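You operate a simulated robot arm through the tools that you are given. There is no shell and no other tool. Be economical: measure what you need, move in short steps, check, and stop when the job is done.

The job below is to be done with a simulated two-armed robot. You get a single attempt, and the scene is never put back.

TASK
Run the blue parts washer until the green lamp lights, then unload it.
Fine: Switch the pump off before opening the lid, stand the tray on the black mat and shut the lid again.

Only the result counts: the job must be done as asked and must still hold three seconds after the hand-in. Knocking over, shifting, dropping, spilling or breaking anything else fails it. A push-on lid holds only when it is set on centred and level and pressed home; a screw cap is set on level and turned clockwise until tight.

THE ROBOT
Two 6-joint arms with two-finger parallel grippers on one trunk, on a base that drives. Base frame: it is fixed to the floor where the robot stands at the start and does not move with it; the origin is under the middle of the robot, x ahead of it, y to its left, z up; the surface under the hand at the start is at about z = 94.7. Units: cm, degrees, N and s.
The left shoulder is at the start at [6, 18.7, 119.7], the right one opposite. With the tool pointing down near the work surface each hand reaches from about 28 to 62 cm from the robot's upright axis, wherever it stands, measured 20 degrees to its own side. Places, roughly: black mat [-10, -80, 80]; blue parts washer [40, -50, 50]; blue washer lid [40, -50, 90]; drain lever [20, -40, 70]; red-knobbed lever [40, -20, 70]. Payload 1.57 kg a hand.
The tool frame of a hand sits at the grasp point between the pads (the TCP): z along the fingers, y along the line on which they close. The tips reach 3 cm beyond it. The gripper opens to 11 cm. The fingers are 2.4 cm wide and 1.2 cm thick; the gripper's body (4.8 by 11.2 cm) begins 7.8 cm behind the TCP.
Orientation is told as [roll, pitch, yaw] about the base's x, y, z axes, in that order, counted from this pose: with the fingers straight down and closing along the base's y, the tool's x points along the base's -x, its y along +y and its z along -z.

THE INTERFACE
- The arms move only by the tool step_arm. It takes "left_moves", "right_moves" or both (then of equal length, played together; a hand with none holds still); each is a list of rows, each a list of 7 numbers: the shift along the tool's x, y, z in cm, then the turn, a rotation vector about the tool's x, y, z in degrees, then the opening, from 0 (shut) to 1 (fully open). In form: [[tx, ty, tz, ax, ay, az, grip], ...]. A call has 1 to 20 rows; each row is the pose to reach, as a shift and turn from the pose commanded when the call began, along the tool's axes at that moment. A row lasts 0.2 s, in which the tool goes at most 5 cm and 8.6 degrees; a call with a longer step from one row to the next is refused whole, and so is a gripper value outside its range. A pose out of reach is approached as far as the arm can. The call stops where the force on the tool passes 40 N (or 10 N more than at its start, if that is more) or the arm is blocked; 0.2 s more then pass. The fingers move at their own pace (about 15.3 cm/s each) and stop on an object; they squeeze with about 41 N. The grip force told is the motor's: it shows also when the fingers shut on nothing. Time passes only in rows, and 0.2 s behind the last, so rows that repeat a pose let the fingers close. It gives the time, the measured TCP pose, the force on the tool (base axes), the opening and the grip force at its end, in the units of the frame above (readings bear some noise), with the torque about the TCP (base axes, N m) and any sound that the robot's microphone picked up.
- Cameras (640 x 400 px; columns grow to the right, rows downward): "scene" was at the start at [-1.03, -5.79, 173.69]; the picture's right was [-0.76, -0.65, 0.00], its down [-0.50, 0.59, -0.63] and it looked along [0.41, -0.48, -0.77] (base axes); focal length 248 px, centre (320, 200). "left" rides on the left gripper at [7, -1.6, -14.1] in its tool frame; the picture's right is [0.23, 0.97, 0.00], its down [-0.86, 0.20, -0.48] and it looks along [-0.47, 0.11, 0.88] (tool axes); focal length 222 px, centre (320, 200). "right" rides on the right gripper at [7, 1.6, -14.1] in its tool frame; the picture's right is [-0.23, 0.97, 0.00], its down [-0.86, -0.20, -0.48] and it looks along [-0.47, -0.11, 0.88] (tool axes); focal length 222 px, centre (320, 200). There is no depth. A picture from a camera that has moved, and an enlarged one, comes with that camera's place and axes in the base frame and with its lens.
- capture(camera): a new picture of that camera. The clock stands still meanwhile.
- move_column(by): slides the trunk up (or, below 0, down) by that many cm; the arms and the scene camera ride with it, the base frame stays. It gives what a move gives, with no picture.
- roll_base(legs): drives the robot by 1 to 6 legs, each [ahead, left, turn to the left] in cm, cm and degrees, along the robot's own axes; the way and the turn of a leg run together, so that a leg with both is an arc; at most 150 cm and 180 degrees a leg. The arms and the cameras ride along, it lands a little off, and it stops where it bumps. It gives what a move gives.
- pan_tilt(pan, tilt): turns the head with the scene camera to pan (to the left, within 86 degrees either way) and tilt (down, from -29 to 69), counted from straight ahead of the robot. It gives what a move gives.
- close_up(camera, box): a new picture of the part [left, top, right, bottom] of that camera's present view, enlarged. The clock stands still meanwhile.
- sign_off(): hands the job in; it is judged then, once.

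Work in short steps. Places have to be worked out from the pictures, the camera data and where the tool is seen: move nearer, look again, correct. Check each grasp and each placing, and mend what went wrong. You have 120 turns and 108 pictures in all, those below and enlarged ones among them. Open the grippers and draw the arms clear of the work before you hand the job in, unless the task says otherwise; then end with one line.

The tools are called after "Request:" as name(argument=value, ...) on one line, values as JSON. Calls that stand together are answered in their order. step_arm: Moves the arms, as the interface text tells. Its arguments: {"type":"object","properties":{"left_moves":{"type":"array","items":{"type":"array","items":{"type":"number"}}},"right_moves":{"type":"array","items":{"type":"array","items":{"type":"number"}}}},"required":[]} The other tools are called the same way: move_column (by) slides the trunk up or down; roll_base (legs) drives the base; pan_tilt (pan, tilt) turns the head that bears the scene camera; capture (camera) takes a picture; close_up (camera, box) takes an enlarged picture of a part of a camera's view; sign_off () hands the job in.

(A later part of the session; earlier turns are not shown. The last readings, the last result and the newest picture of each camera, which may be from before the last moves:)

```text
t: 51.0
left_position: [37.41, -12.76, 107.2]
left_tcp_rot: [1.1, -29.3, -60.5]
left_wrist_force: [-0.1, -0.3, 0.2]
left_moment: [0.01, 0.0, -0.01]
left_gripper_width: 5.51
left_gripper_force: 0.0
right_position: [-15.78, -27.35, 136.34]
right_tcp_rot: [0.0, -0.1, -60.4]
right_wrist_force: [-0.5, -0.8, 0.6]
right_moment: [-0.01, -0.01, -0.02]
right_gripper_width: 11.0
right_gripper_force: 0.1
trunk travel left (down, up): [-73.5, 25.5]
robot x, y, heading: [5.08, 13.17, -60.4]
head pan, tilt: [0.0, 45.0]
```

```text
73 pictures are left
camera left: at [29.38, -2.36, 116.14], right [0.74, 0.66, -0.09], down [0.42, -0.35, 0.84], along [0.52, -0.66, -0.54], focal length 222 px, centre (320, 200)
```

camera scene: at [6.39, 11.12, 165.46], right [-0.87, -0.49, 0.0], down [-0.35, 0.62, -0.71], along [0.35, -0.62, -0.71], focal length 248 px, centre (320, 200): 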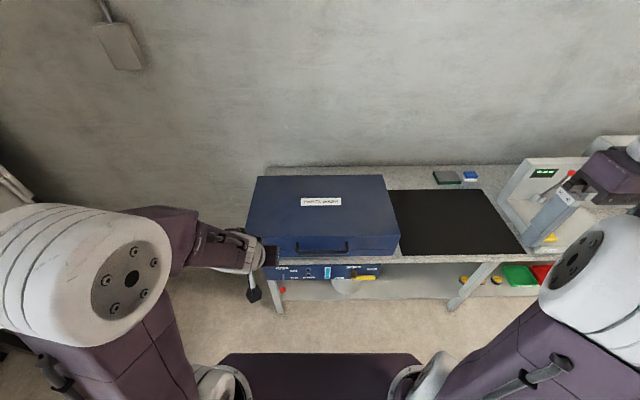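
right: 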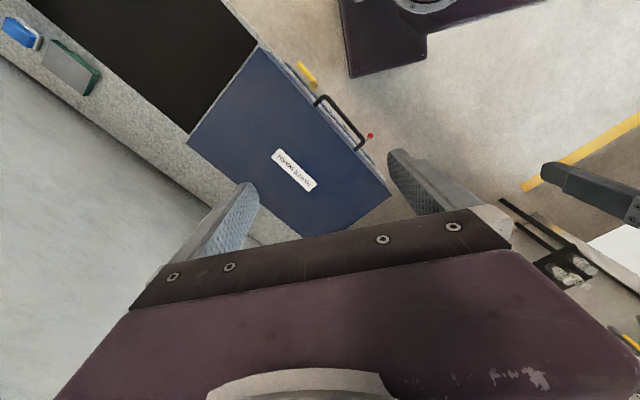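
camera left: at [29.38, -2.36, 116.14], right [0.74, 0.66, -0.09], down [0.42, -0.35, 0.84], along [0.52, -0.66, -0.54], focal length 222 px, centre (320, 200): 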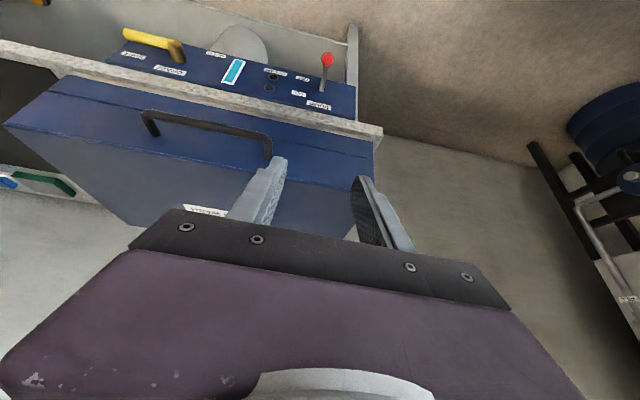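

The pump lever is down and the hand is free. Lid handle is a horizontal bar about e=1..19 cm along the front, at n≈-40.5, z≈92.5. I'll right the left hand, and turn it 90° so its fingers close in the vertical plane for gripping the bar.

Request:
step_arm(left_moves=[[0, -3, 0, 0, 7.5, 0, 0.5], [0, -6, 0, 0, 15, 0, 0.5], [0, -9, 0, 0, 22.5, 0, 0.5], [0, -12, 0, 0, 29.4, 0, 0.5]])

Request:
step_arm(left_moves=[[0, 0, 0, 0, 0, -8.2, 0.5], [0, 0, 0, 0, 0, -16.4, 0.5], [0, 0, 0, 0, 0, -24.6, 0.5], [0, 0, 0, 0, 0, -32.8, 0.5], [0, 0, 0, 0, 0, -41, 0.5], [0, 0, 0, 0, 0, -49.2, 0.5], [0, 0, 0, 0, 0, -57.4, 0.5], [0, 0, 0, 0, 0, -65.6, 0.5], [0, 0, 0, 0, 0, -73.8, 0.5], [0, 0, 0, 0, 0, -82, 0.5], [0, 0, 0, 0, 0, -90, 0.5]])

Request:
capture(camera="left")

Request:
close_up(camera="scene", box=[200, 120, 440, 320])

```text
t: 52.0
left_position: [26.88, -18.62, 106.85]
left_tcp_rot: [1.0, 0.2, -59.8]
left_wrist_force: [-0.6, 0.3, -0.4]
left_moment: [0.0, -0.02, 0.01]
left_gripper_width: 5.47
left_gripper_force: 0.0
left hand out of reach, approached as far as the arm can: row 1
right_position: [-15.7, -27.57, 136.32]
right_tcp_rot: [0.1, -0.1, -60.4]
right_wrist_force: [0.1, -0.5, 0.1]
right_moment: [0.03, 0.0, 0.01]
right_gripper_width: 11.02
right_gripper_force: 0.1
trunk travel left (down, up): [-73.5, 25.5]
robot x, y, heading: [5.15, 13.0, -60.5]
head pan, tilt: [0.0, 45.0]
```

```text
t: 54.4
left_position: [27.16, -18.67, 107.03]
left_tcp_rot: [0.0, -1.1, 30.2]
left_wrist_force: [-1.1, -0.2, 0.1]
left_moment: [-0.03, -0.02, 0.03]
left_gripper_width: 5.49
left_gripper_force: 0.0
right_position: [-15.72, -27.3, 136.34]
right_tcp_rot: [0.0, 0.0, -60.5]
right_wrist_force: [-0.2, -0.3, -0.7]
right_moment: [-0.01, 0.0, 0.03]
right_gripper_width: 11.0
right_gripper_force: 0.0
trunk travel left (down, up): [-73.5, 25.5]
robot x, y, heading: [5.3, 12.82, -60.4]
head pan, tilt: [0.0, 45.0]
```

```text
72 pictures are left
camera left: at [21.65, -23.75, 121.06], right [-0.69, 0.73, 0.0], down [0.63, 0.6, 0.49], along [0.36, 0.34, -0.87], focal length 222 px, centre (320, 200)
```

left: 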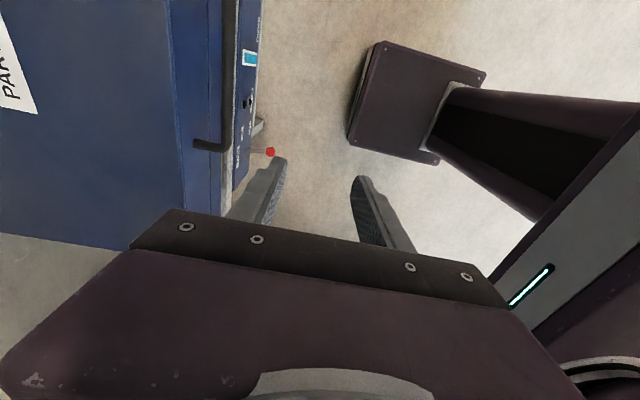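

```text
2.00 times, centred on (320, 220) of scene
camera zoom: at [6.39, 11.12, 165.47], right [-0.87, -0.49, 0.0], down [-0.35, 0.62, -0.71], along [0.35, -0.62, -0.71], focal length 497 px, centre (320, 160)
```

zoom: 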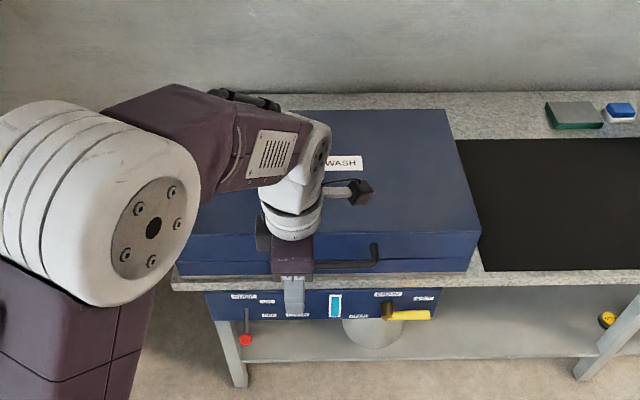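

The bar is at n≈-41.2 (out from the wall frame), z≈93, e from 1 to 18, about 4 cm proud of the lid face. I'll drive 11 cm closer for reach, raise the trunk 9 cm and look again.

Request:
move_column(by=9)

Request:
roll_base(legs=[[10.5, 0, 0]])

Request:
capture(camera="left")

Request:
capture(camera="scene")

```text
t: 55.6
left_position: [26.98, -18.73, 116.09]
left_tcp_rot: [0.0, -1.0, 30.2]
left_wrist_force: [-0.3, 0.5, 0.7]
left_moment: [0.0, 0.0, 0.01]
left_gripper_width: 5.51
left_gripper_force: 0.1
right_position: [-15.7, -27.3, 145.35]
right_tcp_rot: [-0.1, 0.0, -60.5]
right_wrist_force: [-0.4, -0.7, 0.0]
right_moment: [-0.01, -0.01, 0.02]
right_gripper_width: 10.98
right_gripper_force: 0.1
trunk travel left (down, up): [-82.5, 16.5]
robot x, y, heading: [5.38, 12.99, -60.5]
head pan, tilt: [0.0, 45.0]
```

```text
t: 56.8
left_position: [32.0, -27.28, 116.13]
left_tcp_rot: [0.0, -1.0, 30.1]
left_wrist_force: [0.0, 0.6, -0.1]
left_moment: [0.0, 0.01, 0.01]
left_gripper_width: 5.53
left_gripper_force: 0.0
right_position: [-10.93, -35.97, 145.46]
right_tcp_rot: [0.0, -0.2, -60.4]
right_wrist_force: [-0.2, 0.2, 0.5]
right_moment: [-0.03, -0.02, -0.01]
right_gripper_width: 10.98
right_gripper_force: 0.1
trunk travel left (down, up): [-82.5, 16.5]
robot x, y, heading: [10.11, 4.09, -60.5]
head pan, tilt: [0.0, 45.0]
```

```text
70 pictures are left
camera left: at [26.54, -32.35, 130.2], right [-0.69, 0.73, -0.01], down [0.63, 0.6, 0.49], along [0.36, 0.33, -0.87], focal length 222 px, centre (320, 200)
```

left: 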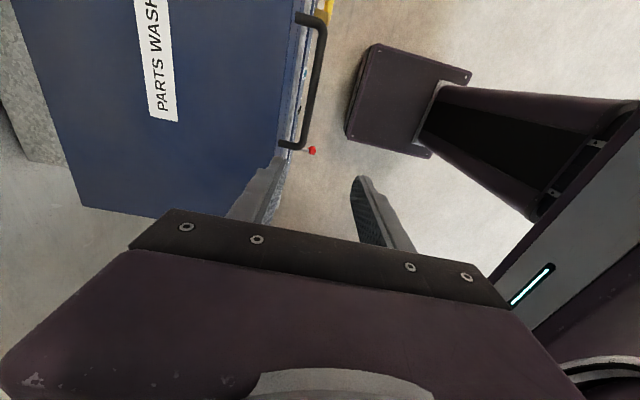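

```text
69 pictures are left
camera scene: at [11.21, 2.61, 174.48], right [-0.87, -0.49, 0.0], down [-0.35, 0.61, -0.71], along [0.35, -0.62, -0.71], focal length 248 px, centre (320, 200)
```

scene: 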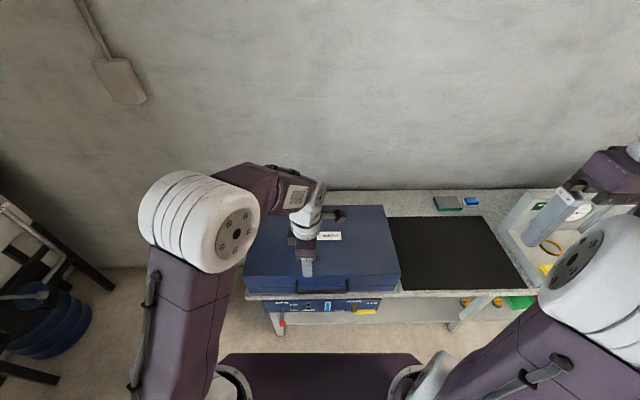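

Combining views puts the bar at n≈-42, z≈91. I'll shift to that line with a narrow opening, descend to z≈99 and look again before straddling it.

Request:
step_arm(left_moves=[[0, -1.2, 4, 0, 0, 0, 0.33], [0, -2.3, 8, 0, 0, 0, 0.33], [0, -2.3, 12, 0, 0, 0, 0.33], [0, -2.3, 16.5, 0, 0, 0, 0.33]])

Request:
capture(camera="left")

Request:
close_up(camera="scene", box=[235, 190, 415, 330])

```text
t: 57.8
left_position: [33.38, -30.04, 99.6]
left_tcp_rot: [0.2, -1.0, 30.1]
left_wrist_force: [-0.4, -0.2, 0.4]
left_moment: [0.02, 0.05, 0.02]
left_gripper_width: 3.65
left_gripper_force: 0.1
right_position: [-10.49, -36.51, 145.42]
right_tcp_rot: [0.1, 0.0, -60.5]
right_wrist_force: [0.3, 0.5, -0.6]
right_moment: [0.01, 0.02, -0.01]
right_gripper_width: 10.99
right_gripper_force: 0.0
trunk travel left (down, up): [-82.5, 16.5]
robot x, y, heading: [10.22, 4.35, -60.6]
head pan, tilt: [0.0, 45.0]
```

```text
68 pictures are left
camera left: at [27.98, -34.96, 113.59], right [-0.69, 0.73, 0.0], down [0.63, 0.6, 0.49], along [0.36, 0.34, -0.87], focal length 222 px, centre (320, 200)
```

left: 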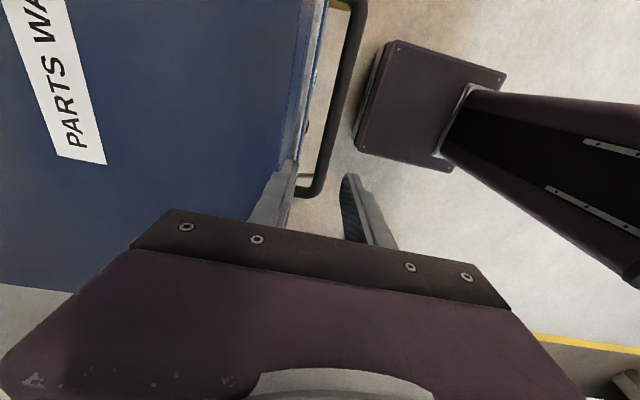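

```text
2.86 times, centred on (325, 260) of scene
camera zoom: at [11.47, 2.04, 174.47], right [-0.87, -0.49, 0.0], down [-0.35, 0.62, -0.71], along [0.35, -0.61, -0.71], focal length 710 px, centre (306, 29)
```

zoom: 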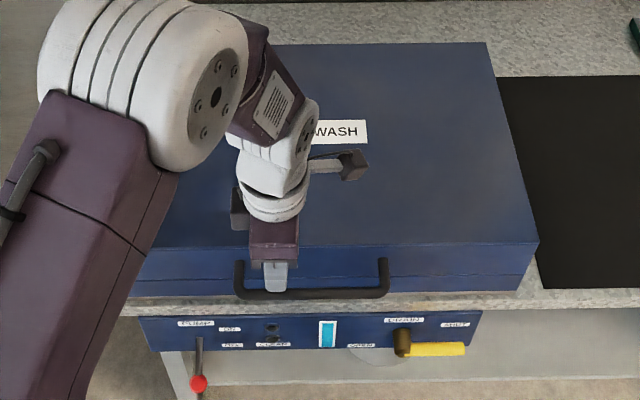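

Bar line n≈-42.4 lies between the fingers (TCP n=-42.7). Descending about 9 cm to straddle it, then look.

Request:
step_arm(left_moves=[[0, 0.2, 3, 0, 0, 0, 0.33], [0, 0.2, 6, 0, 0, 0, 0.33], [0, 0.2, 9, 0, 0, 0, 0.33]])

Request:
capture(camera="left")

Request:
close_up(camera="scene", box=[275, 230, 355, 290])

```text
t: 58.6
left_position: [33.44, -29.16, 90.57]
left_tcp_rot: [-0.1, -0.9, 30.1]
left_wrist_force: [0.1, -0.2, -0.1]
left_moment: [-0.03, 0.0, -0.02]
left_gripper_width: 3.65
left_gripper_force: 0.1
right_position: [-10.51, -36.34, 145.42]
right_tcp_rot: [0.0, -0.1, -60.5]
right_wrist_force: [0.7, -0.2, 0.4]
right_moment: [0.03, -0.03, 0.02]
right_gripper_width: 11.01
right_gripper_force: 0.2
trunk travel left (down, up): [-82.5, 16.5]
robot x, y, heading: [10.15, 4.2, -60.7]
head pan, tilt: [0.0, 45.0]
```

```text
66 pictures are left
camera left: at [27.93, -34.23, 104.55], right [-0.69, 0.73, 0.0], down [0.63, 0.6, 0.49], along [0.36, 0.34, -0.87], focal length 222 px, centre (320, 200)
```

left: 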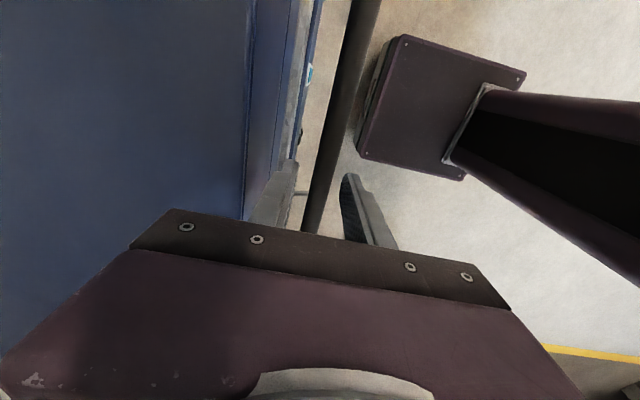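

```text
6.67 times, centred on (315, 260) of scene
camera zoom: at [11.46, 2.18, 174.47], right [-0.87, -0.49, 0.0], down [-0.35, 0.62, -0.71], along [0.35, -0.62, -0.71], focal length 1657 px, centre (353, -200)
```

zoom: 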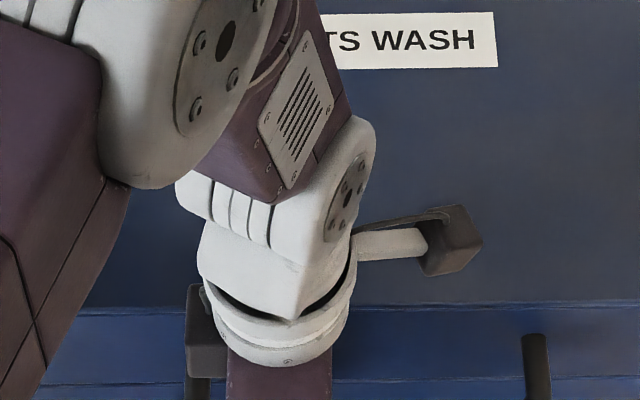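

The bar passes between the fingers right at the TCP's image position; closing.

Request:
step_arm(left_moves=[[0, 0, 0, 0, 0, 0, 0.15], [0, 0, 0, 0, 0, 0, 0], [0, 0, 0, 0, 0, 0, 0], [0, 0, 0, 0, 0, 0, 0]])

Request:
capture(camera="left")

```text
t: 59.6
left_position: [33.52, -29.49, 90.47]
left_tcp_rot: [0.1, -0.9, 30.1]
left_wrist_force: [4.9, -8.2, 1.7]
left_moment: [-0.39, 0.49, 0.81]
left_gripper_width: 1.39
left_gripper_force: 30.3
right_position: [-10.46, -36.58, 145.37]
right_tcp_rot: [0.0, 0.1, -60.4]
right_wrist_force: [0.2, -0.2, 0.2]
right_moment: [-0.02, 0.02, 0.01]
right_gripper_width: 11.0
right_gripper_force: 0.1
trunk travel left (down, up): [-82.5, 16.5]
robot x, y, heading: [10.12, 3.93, -60.5]
head pan, tilt: [0.0, 45.0]
```

```text
64 pictures are left
camera left: at [28.01, -34.41, 104.57], right [-0.69, 0.73, 0.0], down [0.63, 0.6, 0.49], along [0.36, 0.34, -0.87], focal length 222 px, centre (320, 200)
```

left: 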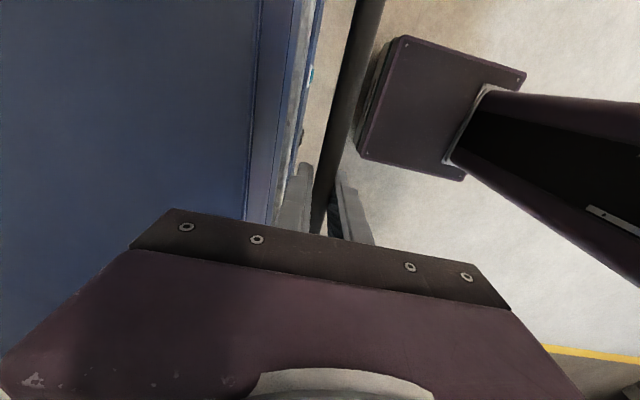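

Gripped (1.39 cm bar). Start lifting the lid along the expected hinge arc (hinge ≈ n -77), first 10°.

Request:
step_arm(left_moves=[[0, -0.1, -1, 0, 0, 0, 0], [0, -0.18, -2, 0, 0, 0, 0], [0, -0.29, -3, 0, 0, 0, 0], [0, -0.45, -4, 0, 0, 0, 0], [0, -0.63, -5, 0, 0, 0, 0], [0, -0.84, -6, 0, 0, 0, 0]])

Request:
capture(camera="scene")

```text
t: 61.0
left_position: [34.03, -30.33, 96.26]
left_tcp_rot: [0.3, -1.1, 30.2]
left_wrist_force: [1.2, -11.2, -7.1]
left_moment: [0.22, -0.24, 0.69]
left_gripper_width: 1.39
left_gripper_force: 29.9
right_position: [-10.54, -36.7, 145.35]
right_tcp_rot: [0.0, 0.1, -60.5]
right_wrist_force: [0.6, -0.3, -0.3]
right_moment: [0.0, 0.0, 0.02]
right_gripper_width: 11.02
right_gripper_force: 0.1
trunk travel left (down, up): [-82.5, 16.5]
robot x, y, heading: [10.3, 4.05, -60.4]
head pan, tilt: [0.0, 45.0]
```

```text
63 pictures are left
camera scene: at [11.56, 1.74, 174.46], right [-0.87, -0.49, 0.0], down [-0.35, 0.62, -0.71], along [0.35, -0.61, -0.71], focal length 248 px, centre (320, 200)
```

scene: 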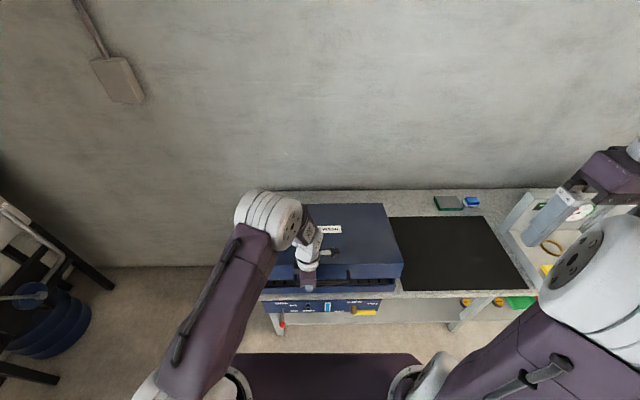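

Lid is rising with low force. Continue to about 30° open.

Request:
step_arm(left_moves=[[0, -0.38, -1.47, 0, 0, 0, 0], [0, -0.81, -2.92, 0, 0, 0, 0], [0, -1.32, -4.36, 0, 0, 0, 0], [0, -1.88, -5.77, 0, 0, 0, 0], [0, -2.5, -7.15, 0, 0, 0, 0], [0, -3.18, -8.51, 0, 0, 0, 0], [0, -3.92, -9.82, 0, 0, 0, 0], [0, -4.72, -11.12, 0, 0, 0, 0]])

Request:
capture(camera="scene")

```text
t: 62.8
left_position: [36.6, -34.62, 107.45]
left_tcp_rot: [0.4, -0.9, 30.1]
left_wrist_force: [18.1, -11.5, -17.4]
left_moment: [0.12, -0.2, 0.7]
left_gripper_width: 1.4
left_gripper_force: 30.0
right_position: [-10.07, -36.95, 145.28]
right_tcp_rot: [-0.1, 0.3, -60.6]
right_wrist_force: [-0.7, 0.4, 0.0]
right_moment: [-0.01, -0.01, 0.02]
right_gripper_width: 10.97
right_gripper_force: 0.0
trunk travel left (down, up): [-82.5, 16.5]
robot x, y, heading: [10.46, 4.05, -60.5]
head pan, tilt: [0.0, 45.0]
```

```text
62 pictures are left
camera scene: at [12.22, 1.52, 174.44], right [-0.87, -0.49, 0.0], down [-0.35, 0.62, -0.7], along [0.35, -0.61, -0.71], focal length 248 px, centre (320, 200)
```

scene: 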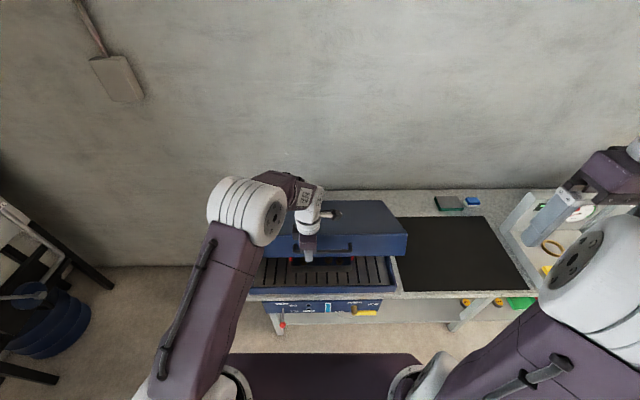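

Fitting the three readings gives a hinge at n≈-78, z≈87, radius 35.8; the lid is at ~30°. Continue on that arc to ~50°.

Request:
step_arm(left_moves=[[0, -1.2, -1.2, 0, 0, 0, 0], [0, -2.2, -2.4, 0, 0, 0, 0], [0, -3.2, -3.6, 0, 0, 0, 0], [0, -4.3, -4.75, 0, 0, 0, 0], [0, -5.4, -5.85, 0, 0, 0, 0], [0, -6.6, -6.9, 0, 0, 0, 0], [0, -7.8, -7.9, 0, 0, 0, 0], [0, -9.0, -8.85, 0, 0, 0, 0]])

Request:
capture(camera="scene")

```text
t: 64.6
left_position: [40.53, -41.86, 116.67]
left_tcp_rot: [-0.1, -0.8, 30.2]
left_wrist_force: [7.0, 13.2, 4.6]
left_moment: [0.45, -0.34, 0.74]
left_gripper_width: 1.39
left_gripper_force: 30.4
right_position: [-10.47, -35.88, 145.54]
right_tcp_rot: [-0.2, -0.1, -60.5]
right_wrist_force: [-0.3, 0.8, 0.2]
right_moment: [-0.01, 0.01, -0.04]
right_gripper_width: 11.0
right_gripper_force: 0.0
trunk travel left (down, up): [-82.5, 16.5]
robot x, y, heading: [10.0, 3.94, -60.5]
head pan, tilt: [0.0, 45.0]
```

```text
61 pictures are left
camera scene: at [11.61, 2.72, 174.48], right [-0.87, -0.49, 0.0], down [-0.35, 0.61, -0.71], along [0.35, -0.62, -0.71], focal length 248 px, centre (320, 200)
```

scene: 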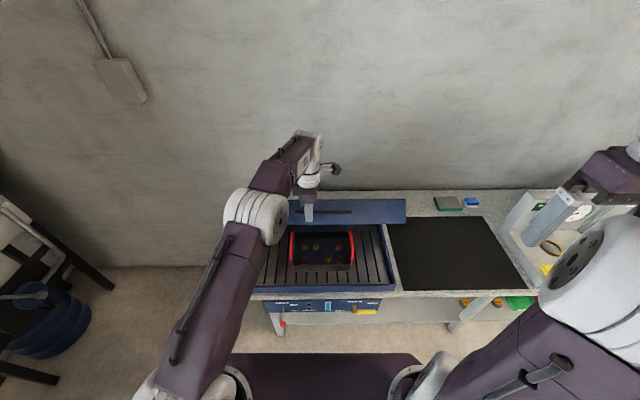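

The tray (red end handles) is visible on a slatted rack. Zoom in.

Request:
close_up(camera="scene", box=[240, 180, 540, 330])

Request:
capture(camera="left")

Request:
capture(camera="right")

```text
2.13 times, centred on (390, 255) of scene
camera zoom: at [11.61, 2.72, 174.48], right [-0.87, -0.49, 0.0], down [-0.35, 0.61, -0.71], along [0.35, -0.62, -0.71], focal length 530 px, centre (171, 83)
```

zoom: 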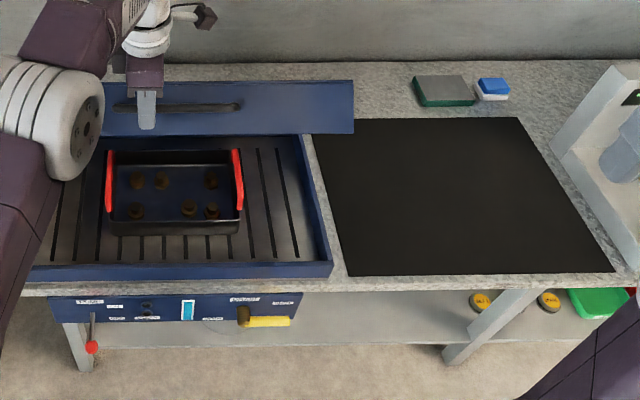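

```text
59 pictures are left
camera left: at [35.22, -46.72, 130.71], right [-0.69, 0.73, 0.0], down [0.63, 0.6, 0.49], along [0.36, 0.33, -0.87], focal length 222 px, centre (320, 200)
```

left: 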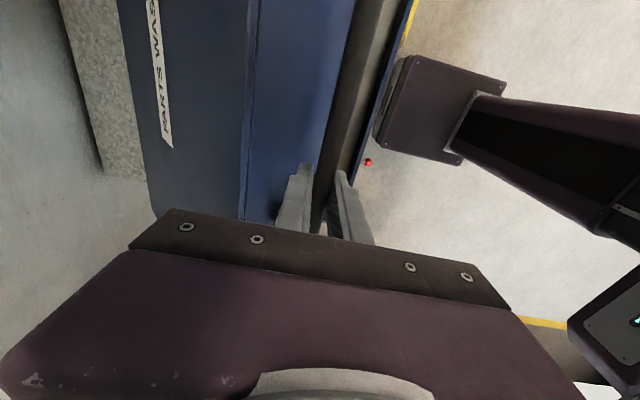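

```text
58 pictures are left
camera right: at [-12.49, -28.96, 159.63], right [0.96, 0.28, 0.0], down [0.25, -0.84, 0.48], along [0.13, -0.46, -0.88], focal length 222 px, centre (320, 200)
```

right: 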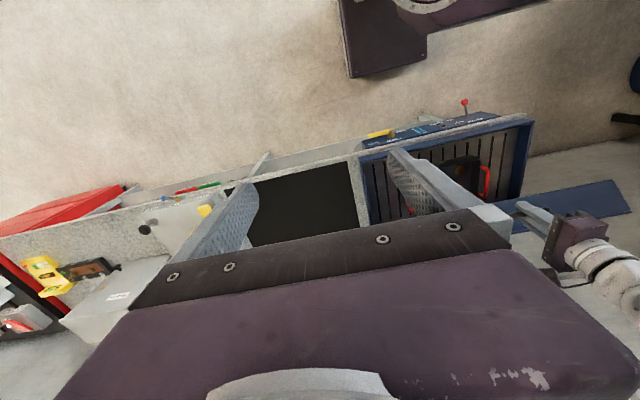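

The tray sits in the washer with two red end handles, so I need both hands; the lid should be opened further until it stays. Continue the arc to ~75°, tilting the hand forward for reach.

Request:
step_arm(left_moves=[[0, -1.5, -1.4, 5, 0, 0, 0], [0, -3.1, -2.4, 10, 0, 0, 0], [0, -4.5, -3.1, 14, 0, 0, 0], [0, -5.9, -3.8, 18, 0, 0, 0], [0, -7.3, -4.4, 22, 0, 0, 0], [0, -8.8, -5.0, 26, 0, 0, 0], [0, -10.3, -5.5, 30, 0, 0, 0], [0, -11.8, -6.0, 34, 0, 0, 0]])

Request:
capture(camera="scene")

```text
t: 66.4
left_position: [46.51, -51.99, 122.77]
left_tcp_rot: [-34.2, -0.7, 30.2]
left_wrist_force: [10.7, 10.3, 8.2]
left_moment: [-0.03, 0.32, 0.73]
left_gripper_width: 1.41
left_gripper_force: 30.7
right_position: [-10.28, -35.91, 145.64]
right_tcp_rot: [-0.2, -0.1, -60.4]
right_wrist_force: [0.4, -0.2, -0.6]
right_moment: [-0.01, -0.03, 0.01]
right_gripper_width: 10.99
right_gripper_force: 0.1
trunk travel left (down, up): [-82.5, 16.5]
robot x, y, heading: [10.36, 3.67, -60.5]
head pan, tilt: [0.0, 45.0]
```

```text
57 pictures are left
camera scene: at [11.7, 2.78, 174.48], right [-0.87, -0.49, 0.0], down [-0.35, 0.61, -0.71], along [0.35, -0.62, -0.71], focal length 248 px, centre (320, 200)
```

scene: 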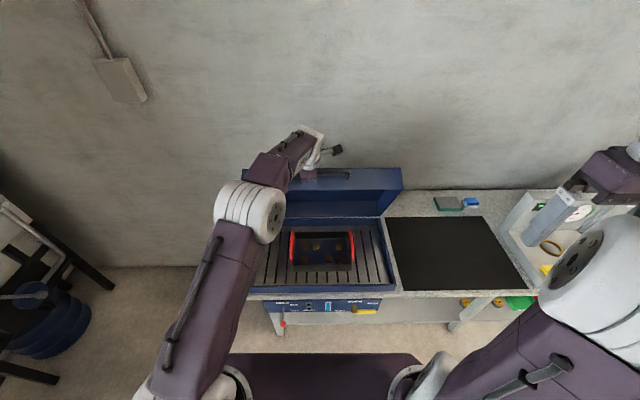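

Lid at ~70°. Continue to about 90°.

Request:
step_arm(left_moves=[[0, -1.56, 0.64, 3, 0, 0, 0], [0, -3.12, 1.28, 6, 0, 0, 0], [0, -4.55, 1.97, 9, 0, 0, 0], [0, -5.98, 2.67, 12, 0, 0, 0], [0, -7.3, 3.5, 15, 0, 0, 0], [0, -8.67, 4.32, 18, 0, 0, 0]])

Request:
close_up(camera="scene", box=[200, 100, 440, 300])

```text
t: 67.8
left_position: [51.16, -60.08, 124.48]
left_tcp_rot: [-52.7, -0.7, 30.1]
left_wrist_force: [6.9, 5.8, 24.2]
left_moment: [-0.18, 0.54, 0.36]
left_gripper_width: 1.37
left_gripper_force: 30.2
right_position: [-10.57, -35.65, 145.58]
right_tcp_rot: [-0.1, -0.3, -60.6]
right_wrist_force: [-0.2, 0.1, -0.1]
right_moment: [-0.02, -0.01, 0.02]
right_gripper_width: 11.0
right_gripper_force: 0.2
trunk travel left (down, up): [-82.5, 16.5]
robot x, y, heading: [10.13, 4.28, -60.7]
head pan, tilt: [0.0, 45.0]
```

```text
2.00 times, centred on (320, 200) of scene
camera zoom: at [11.39, 2.96, 174.5], right [-0.87, -0.49, 0.0], down [-0.35, 0.61, -0.71], along [0.35, -0.62, -0.7], focal length 497 px, centre (320, 200)
```

zoom: 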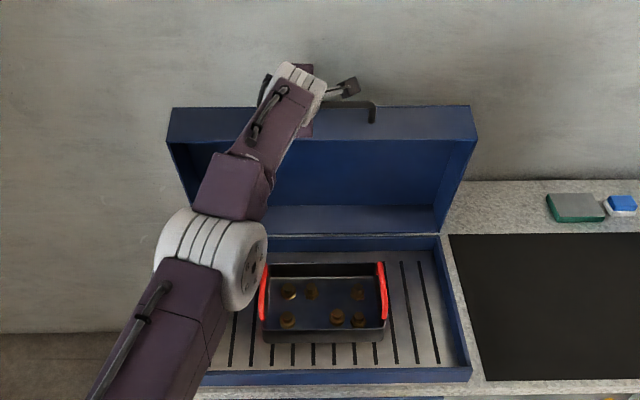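

Nearly vertical (tangential force ~0). Push a few more cm past vertical.

Request:
step_arm(left_moves=[[0, -1.3, 0.9, 4, 0, 0, 0], [0, -2.3, 2.0, 8, 0, 0, 0], [0, -3.1, 3.3, 12, 0, 0, 0], [0, -3.88, 4.59, 15, 0, 0, 0], [0, -4.78, 6.42, 18, 0, 0, 0]])

Request:
close_up(camera="scene", box=[200, 100, 440, 300])

```text
t: 68.6
left_position: [52.76, -63.02, 124.54]
left_tcp_rot: [-64.2, -0.9, 30.8]
left_wrist_force: [12.3, 10.1, 14.1]
left_moment: [-0.3, 0.77, -0.47]
left_gripper_width: 1.39
left_gripper_force: 30.5
left hand out of reach, approached as far as the arm can: row 1, 2, 3, 4
right_position: [-10.4, -36.04, 145.54]
right_tcp_rot: [-0.2, -0.1, -60.4]
right_wrist_force: [-0.2, -1.6, -0.1]
right_moment: [0.03, -0.02, 0.03]
right_gripper_width: 11.02
right_gripper_force: 0.1
trunk travel left (down, up): [-82.5, 16.5]
robot x, y, heading: [10.33, 4.18, -60.1]
head pan, tilt: [0.0, 45.0]
stopped in row 4 (left hand): the force on the tool passed its limit at 44 N (the readings are from after the stop); the commanded pose is now the measured one
```

```text
2.00 times, centred on (320, 200) of scene
camera zoom: at [11.6, 2.46, 174.44], right [-0.87, -0.5, 0.0], down [-0.35, 0.61, -0.71], along [0.35, -0.62, -0.71], focal length 497 px, centre (320, 200)
```

zoom: 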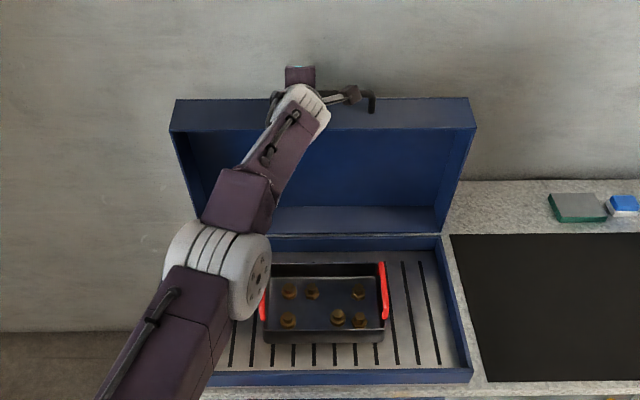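

Lid is about 90° open with its centre of mass past the hinge. I'll open the fingers slightly and watch whether it stays.

Request:
step_arm(left_moves=[[0, 0, 0, 0, 0, 0, 0.2], [0, 0, 0, 0, 0, 0, 0.3], [0, 0, 0, 0, 0, 0, 0.3], [0, 0, 0, 0, 0, 0, 0.3], [0, 0, 0, 0, 0, 0, 0.3]])

Request:
close_up(camera="scene", box=[200, 100, 440, 300])

Request:
capture(camera="left")

```text
t: 69.8
left_position: [52.29, -63.06, 124.18]
left_tcp_rot: [-63.9, -0.9, 30.6]
left_wrist_force: [6.9, 1.6, 13.3]
left_moment: [-0.24, -0.24, 0.14]
left_gripper_width: 2.17
left_gripper_force: 0.0
right_position: [-10.51, -36.21, 145.48]
right_tcp_rot: [-0.1, -0.1, -60.4]
right_wrist_force: [-0.3, 0.0, 0.6]
right_moment: [0.02, 0.0, -0.02]
right_gripper_width: 10.99
right_gripper_force: 0.1
trunk travel left (down, up): [-82.5, 16.5]
robot x, y, heading: [10.41, 4.13, -60.5]
head pan, tilt: [0.0, 45.0]
```

```text
2.00 times, centred on (320, 200) of scene
camera zoom: at [11.53, 2.53, 174.48], right [-0.87, -0.49, 0.0], down [-0.35, 0.61, -0.71], along [0.35, -0.62, -0.71], focal length 497 px, centre (320, 200)
```

zoom: 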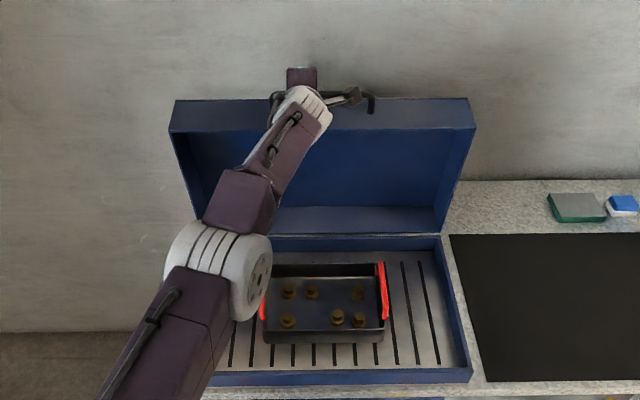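

```text
53 pictures are left
camera left: at [40.1, -56.3, 131.81], right [-0.4, 0.26, -0.88], down [0.47, 0.88, 0.04], along [0.78, -0.4, -0.48], focal length 222 px, centre (320, 200)
```

left: 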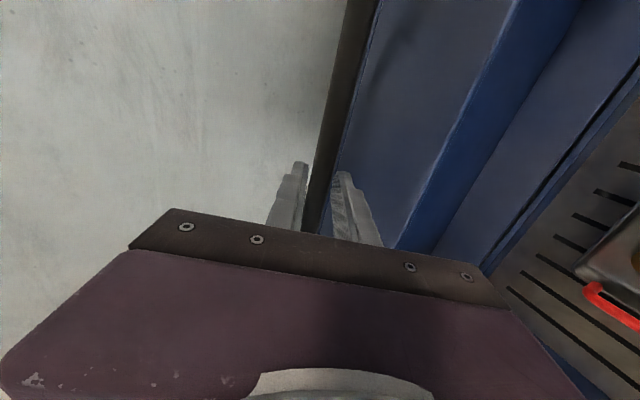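

The lower finger touches the lid's face. I'll withdraw along the finger axis at the current opening, easing up slightly.

Request:
step_arm(left_moves=[[0, -0.15, -1.2, 0, 0, 0, 0.2], [0, -0.15, -2.6, 0, 0, 0, 0.2], [0, -0.15, -4.5, 0, 0, 0, 0.2], [0, -0.15, -7.0, 0, 0, 0, 0.2], [0, -0.15, -9.5, 0, 0, 0, 0.2]])

Request:
close_up(camera="scene", box=[200, 100, 440, 300])

```text
t: 71.0
left_position: [48.23, -57.36, 129.42]
left_tcp_rot: [-63.4, -1.1, 30.4]
left_wrist_force: [0.5, 1.1, 1.0]
left_moment: [-0.01, -0.01, 0.01]
left_gripper_width: 2.21
left_gripper_force: 0.0
left hand out of reach, approached as far as the arm can: row 4, 5
right_position: [-10.57, -36.29, 145.33]
right_tcp_rot: [0.0, -0.1, -60.5]
right_wrist_force: [0.0, 0.6, 0.7]
right_moment: [-0.03, -0.03, -0.01]
right_gripper_width: 10.98
right_gripper_force: 0.0
trunk travel left (down, up): [-82.5, 16.5]
robot x, y, heading: [10.47, 3.98, -60.3]
head pan, tilt: [0.0, 45.0]
```

```text
2.00 times, centred on (320, 200) of scene
camera zoom: at [11.4, 2.29, 174.47], right [-0.87, -0.49, 0.0], down [-0.35, 0.61, -0.71], along [0.35, -0.62, -0.71], focal length 497 px, centre (320, 200)
```

zoom: 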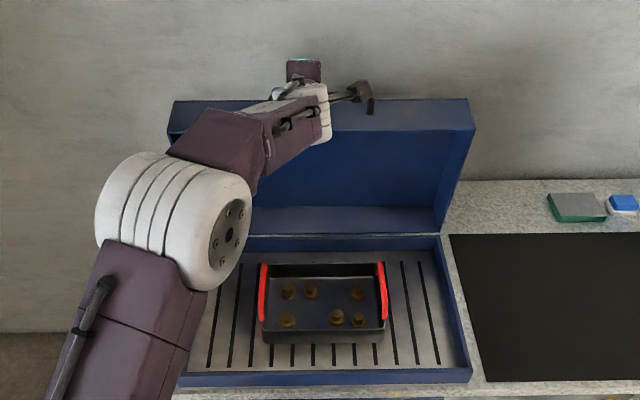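

The lid stays open by itself. Retract the left hand back toward the robot and bring it upright.

Request:
step_arm(left_moves=[[0, 1.8, -3.5, 0, 0, 0, 0.3], [0, 3.6, -7, -8, 0, 0, 0.4], [0, 5.4, -10.5, -16, 0, 0, 0.5], [0, 7.2, -14, -24, 0, 0, 0.6], [0, 9, -17.5, -32, 0, 0, 0.6], [0, 10.8, -21, -40, 0, 0, 0.6], [0, 12.6, -24.5, -48, 0, 0, 0.6], [0, 12.6, -24.5, -56, 0, 0, 0.6], [0, 12.6, -24.5, -63.5, 0, 0, 0.6]])

Request:
step_arm(left_moves=[[0, 0, 0, 0, 0, 8.2, 0.6], [0, 0, 0, 0, 0, 16.4, 0.6], [0, 0, 0, 0, 0, 24.6, 0.6], [0, 0, 0, 0, 0, 32.8, 0.6], [0, 0, 0, 0, 0, 41, 0.6], [0, 0, 0, 0, 0, 49.2, 0.6], [0, 0, 0, 0, 0, 57.4, 0.6], [0, 0, 0, 0, 0, 65.6, 0.6], [0, 0, 0, 0, 0, 73.8, 0.6], [0, 0, 0, 0, 0, 82, 0.6], [0, 0, 0, 0, 0, 90, 0.6]])

Request:
capture(camera="scene")

```text
t: 73.0
left_position: [34.52, -33.96, 129.09]
left_tcp_rot: [0.0, -1.0, 30.4]
left_wrist_force: [0.8, 1.6, -0.9]
left_moment: [0.04, 0.02, 0.0]
left_gripper_width: 6.61
left_gripper_force: 0.0
left hand out of reach, approached as far as the arm can: row 1
right_position: [-10.49, -36.54, 145.22]
right_tcp_rot: [0.0, 0.1, -60.4]
right_wrist_force: [0.3, 0.0, -0.8]
right_moment: [0.03, 0.03, -0.01]
right_gripper_width: 10.98
right_gripper_force: 0.0
trunk travel left (down, up): [-82.5, 16.5]
robot x, y, heading: [10.49, 4.04, -60.4]
head pan, tilt: [0.0, 45.0]
```

```text
t: 75.4
left_position: [34.48, -33.86, 129.13]
left_tcp_rot: [1.0, -0.2, -59.7]
left_wrist_force: [-0.4, 0.8, -0.6]
left_moment: [-0.01, 0.06, 0.02]
left_gripper_width: 6.62
left_gripper_force: 0.0
right_position: [-10.55, -36.4, 145.37]
right_tcp_rot: [0.0, 0.0, -60.4]
right_wrist_force: [0.9, 0.7, 0.8]
right_moment: [0.0, 0.0, -0.03]
right_gripper_width: 11.0
right_gripper_force: 0.0
trunk travel left (down, up): [-82.5, 16.5]
robot x, y, heading: [10.8, 3.98, -60.5]
head pan, tilt: [0.0, 45.0]
```

```text
51 pictures are left
camera scene: at [11.48, 2.16, 174.47], right [-0.87, -0.49, 0.0], down [-0.35, 0.61, -0.71], along [0.35, -0.61, -0.71], focal length 248 px, centre (320, 200)
```

scene: 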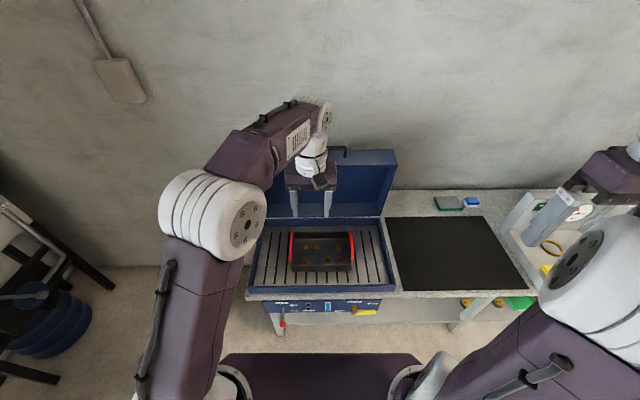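

Clear. The tray handles are at about e=22 and e=-3, n≈-63, just at the reach limit, so I drive 8 cm closer (legs/shelf are recessed to n≈-54).

Request:
roll_base(legs=[[8, 0, 0]])

Request:
step_arm(left_moves=[[-1, 2, 2, 0, 0, 0, 0.6], [-2, 4, 5, 0, 0, 0, 0.5], [-4, 6, 8, 0, 0, 0, 0.5], [-5, 7, 11, 0, 0, 0, 0.5], [-5, 8, 14, 0, 0, 0, 0.5]], right_moves=[[-3, 2, 3, 0, 0, 0, 0.8], [-6, 4, 7, 0, 0, 0, 0.7], [-10, 6, 11, 0, 0, 0, 0.6], [-14, 8, 14, 0, 0, 0, 0.5], [-17, 10, 18, 0, 0, 0, 0.5]])

Request:
capture(camera="scene")

Request:
capture(camera="left")

Request:
capture(camera="right")

```text
t: 76.5
left_position: [38.1, -40.33, 129.44]
left_tcp_rot: [1.1, -0.6, -59.6]
left_wrist_force: [0.4, 0.3, 0.4]
left_moment: [-0.07, -0.05, -0.03]
left_gripper_width: 6.61
left_gripper_force: 0.2
right_position: [-6.94, -42.74, 145.46]
right_tcp_rot: [0.0, -0.3, -60.5]
right_wrist_force: [0.2, 0.5, 0.1]
right_moment: [-0.04, -0.02, 0.0]
right_gripper_width: 11.0
right_gripper_force: 0.0
trunk travel left (down, up): [-82.5, 16.5]
robot x, y, heading: [14.42, -2.83, -60.4]
head pan, tilt: [0.0, 45.0]
```

```text
refused: row 2 steps farther than a row can; nothing moved
```

```text
50 pictures are left
camera scene: at [15.03, -4.09, 174.48], right [-0.87, -0.49, 0.0], down [-0.35, 0.61, -0.71], along [0.35, -0.62, -0.7], focal length 248 px, centre (320, 200)
```

scene: 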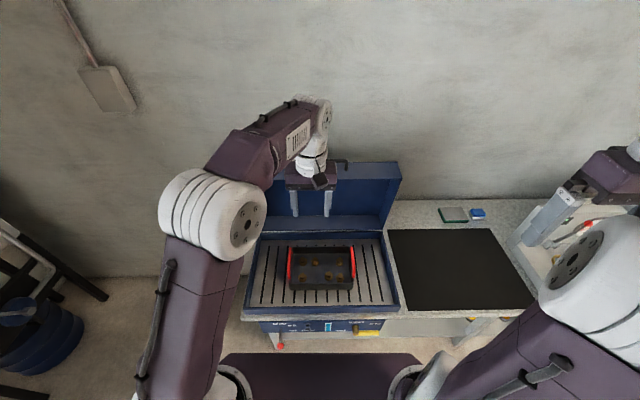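

```text
49 pictures are left
camera left: at [32.83, -35.16, 143.46], right [0.72, 0.69, 0.01], down [0.59, -0.64, 0.49], along [0.35, -0.35, -0.87], focal length 222 px, centre (320, 200)
```

left: 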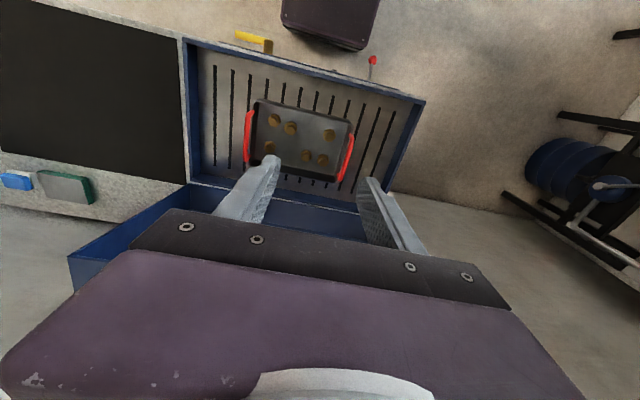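

```text
48 pictures are left
camera right: at [-9.02, -35.77, 159.6], right [0.96, 0.28, 0.0], down [0.25, -0.84, 0.48], along [0.14, -0.46, -0.88], focal length 222 px, centre (320, 200)
```

right: 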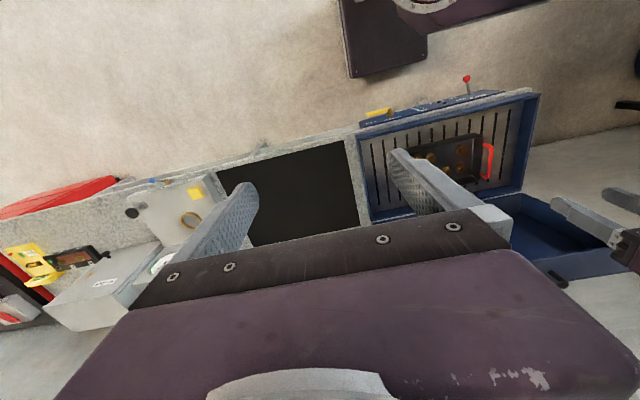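

Both handles are visible from the left wrist; enlarge both views to triangulate.

Request:
close_up(camera="left", box=[180, 60, 420, 210])

Request:
close_up(camera="scene", box=[240, 220, 400, 320])

```text
2.67 times, centred on (300, 135) of left
camera zoom: at [32.83, -35.16, 143.46], right [0.72, 0.69, 0.01], down [0.59, -0.64, 0.49], along [0.35, -0.35, -0.87], focal length 592 px, centre (373, 373)
```

zoom: 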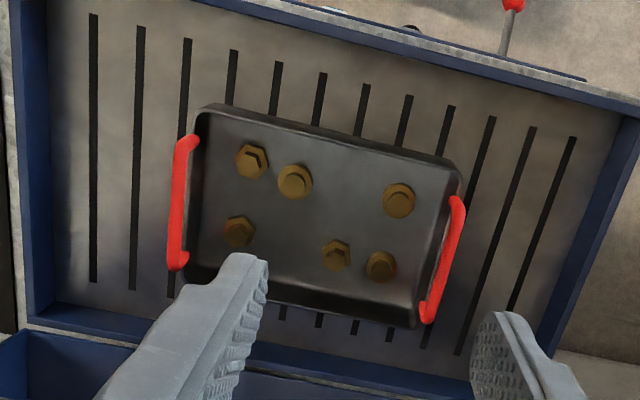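

```text
4.00 times, centred on (320, 270) of scene
camera zoom: at [15.03, -4.09, 174.48], right [-0.87, -0.49, 0.0], down [-0.35, 0.61, -0.71], along [0.35, -0.62, -0.7], focal length 994 px, centre (320, -80)
```

zoom: 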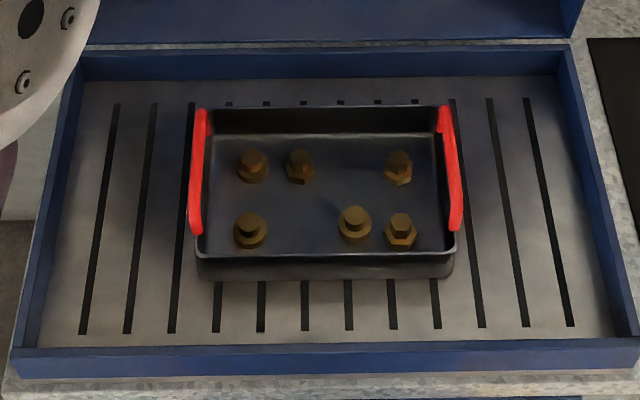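

Handles triangulate to e=22.5 and e=-2.5, n≈-63.7, z≈88 (arches above the tray rim). Move both hands to ~12 cm above them.

Request:
step_arm(left_moves=[[-0.75, 0.75, 2.26, 0, 0, 0, 0.5], [-1.49, 1.49, 4.52, 0, 0, 0, 0.5], [-2.24, 2.24, 6.79, 0, 0, 0, 0.5], [-2.98, 2.98, 9.05, 0, 0, 0, 0.5], [-3.73, 3.73, 11.31, 0, 0, 0, 0.5], [-4.48, 4.48, 13.57, 0, 0, 0, 0.5], [-5.22, 5.22, 15.83, 0, 0, 0, 0.5], [-5.97, 5.97, 18.1, 0, 0, 0, 0.5], [-6.71, 6.71, 20.36, 0, 0, 0, 0.5], [-7.46, 7.46, 22.62, 0, 0, 0, 0.5], [-8.21, 8.21, 24.88, 0, 0, 0, 0.5], [-8.95, 8.95, 27.14, 0, 0, 0, 0.5], [-9.7, 9.7, 29.4, 0, 0, 0, 0.5]], right_moves=[[-2.32, 1.92, 3.5, 0, 0, 0, 0.5], [-4.65, 3.83, 7, 0, 0, 0, 0.5], [-6.97, 5.75, 10.5, 0, 0, 0, 0.5], [-9.29, 7.66, 14, 0, 0, 0, 0.5], [-11.6, 9.58, 17.5, 0, 0, 0, 0.5], [-13.9, 11.5, 21, 0, 0, 0, 0.5], [-16.3, 13.4, 24.5, 0, 0, 0, 0.5], [-18.6, 15.3, 28, 0, 0, 0, 0.5], [-20.9, 17.2, 31.5, 0, 0, 0, 0.5], [-23.2, 19.15, 35, 0, 0, 0, 0.5], [-25.6, 21.1, 38.5, 0, 0, 0, 0.5], [-27.9, 23, 42, 0, 0, 0, 0.5], [-30.2, 24.9, 45.5, 0, 0, 0, 0.5]])

Request:
capture(camera="scene")

Request:
capture(camera="left")

Request:
capture(camera="right")

```text
t: 79.3
left_position: [52.13, -44.33, 99.85]
left_tcp_rot: [1.0, -0.2, -59.6]
left_wrist_force: [0.0, 0.8, 0.1]
left_moment: [0.03, 0.0, 0.02]
left_gripper_width: 5.5
left_gripper_force: 0.1
right_position: [30.0, -57.64, 99.61]
right_tcp_rot: [-0.1, 0.1, -60.5]
right_wrist_force: [0.6, -0.4, -0.6]
right_moment: [-0.02, 0.06, -0.02]
right_gripper_width: 5.48
right_gripper_force: 0.0
trunk travel left (down, up): [-82.5, 16.5]
robot x, y, heading: [14.24, -3.3, -60.6]
head pan, tilt: [0.0, 45.0]
```

```text
45 pictures are left
camera scene: at [15.71, -5.07, 174.47], right [-0.87, -0.49, 0.0], down [-0.35, 0.62, -0.71], along [0.35, -0.61, -0.71], focal length 248 px, centre (320, 200)
```

scene: 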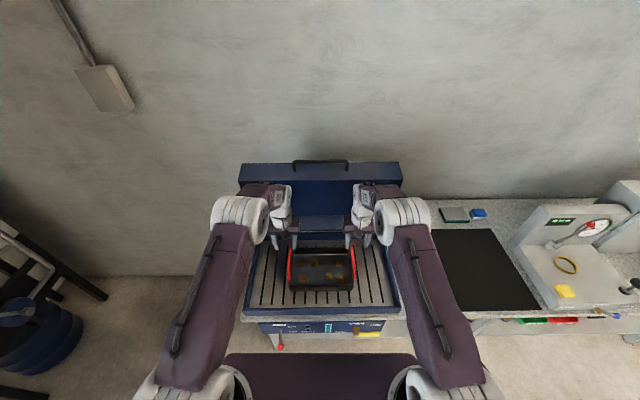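

```text
44 pictures are left
camera left: at [47.05, -39.22, 113.97], right [0.73, 0.69, 0.02], down [0.6, -0.64, 0.48], along [0.34, -0.34, -0.87], focal length 222 px, centre (320, 200)
```

left: 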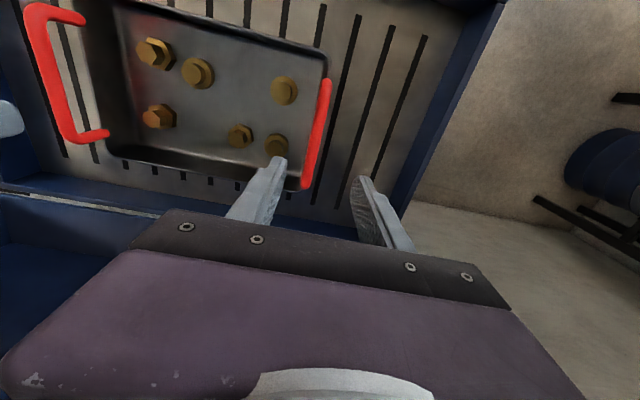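

```text
43 pictures are left
camera right: at [28.06, -50.78, 113.72], right [0.96, 0.28, 0.0], down [0.25, -0.84, 0.48], along [0.13, -0.46, -0.88], focal length 222 px, centre (320, 200)
```

right: 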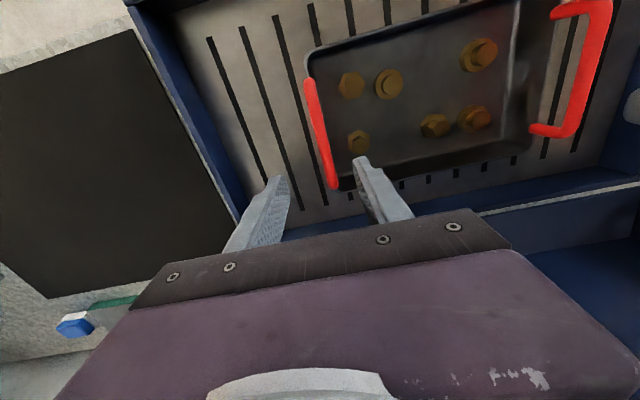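

Both hands are nearly over the handles (offsets ~0.7 cm). Correct, narrow the openings and descend to z≈88.5.

Request:
step_arm(left_moves=[[0.7, -0.7, 3, 0, 0, 0, 0.38], [0.7, -0.7, 6, 0, 0, 0, 0.38], [0.7, -0.7, 9, 0, 0, 0, 0.38], [0.7, -0.7, 11.3, 0, 0, 0, 0.38]], right_moves=[[0.8, 0.7, 3, 0, 0, 0, 0.38], [0.8, 0.7, 6, 0, 0, 0, 0.38], [0.8, 0.7, 9, 0, 0, 0, 0.38], [0.8, 0.7, 11.1, 0, 0, 0, 0.38]])

Request:
capture(camera="left")

Request:
capture(camera="right")

```text
t: 80.3
left_position: [51.4, -43.89, 88.96]
left_tcp_rot: [1.1, -0.1, -59.6]
left_wrist_force: [0.6, -0.2, 0.5]
left_moment: [0.02, -0.01, 0.02]
left_gripper_width: 4.15
left_gripper_force: 0.1
right_position: [29.99, -56.6, 88.94]
right_tcp_rot: [0.1, 0.1, -60.5]
right_wrist_force: [0.1, -0.1, 0.2]
right_moment: [0.02, 0.02, -0.01]
right_gripper_width: 4.16
right_gripper_force: 0.0
trunk travel left (down, up): [-82.5, 16.5]
robot x, y, heading: [14.28, -2.94, -60.3]
head pan, tilt: [0.0, 45.0]
```

```text
42 pictures are left
camera left: at [46.24, -38.86, 102.96], right [0.73, 0.69, 0.02], down [0.6, -0.64, 0.49], along [0.34, -0.34, -0.87], focal length 222 px, centre (320, 200)
```

left: 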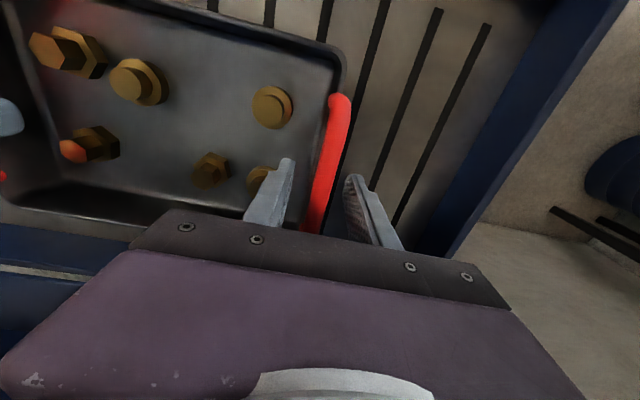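

```text
41 pictures are left
camera right: at [28.05, -49.68, 103.0], right [0.96, 0.28, 0.0], down [0.25, -0.84, 0.48], along [0.13, -0.46, -0.88], focal length 222 px, centre (320, 200)
```

right: 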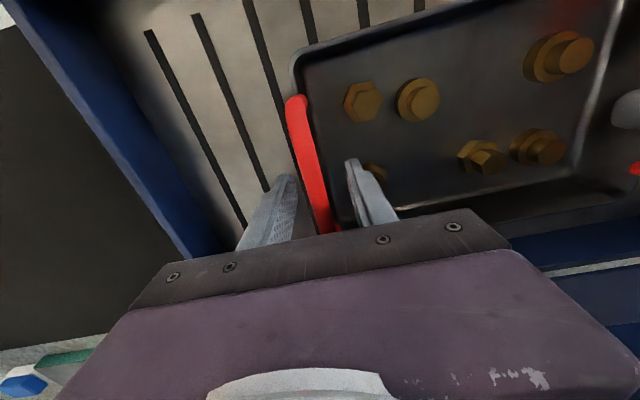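

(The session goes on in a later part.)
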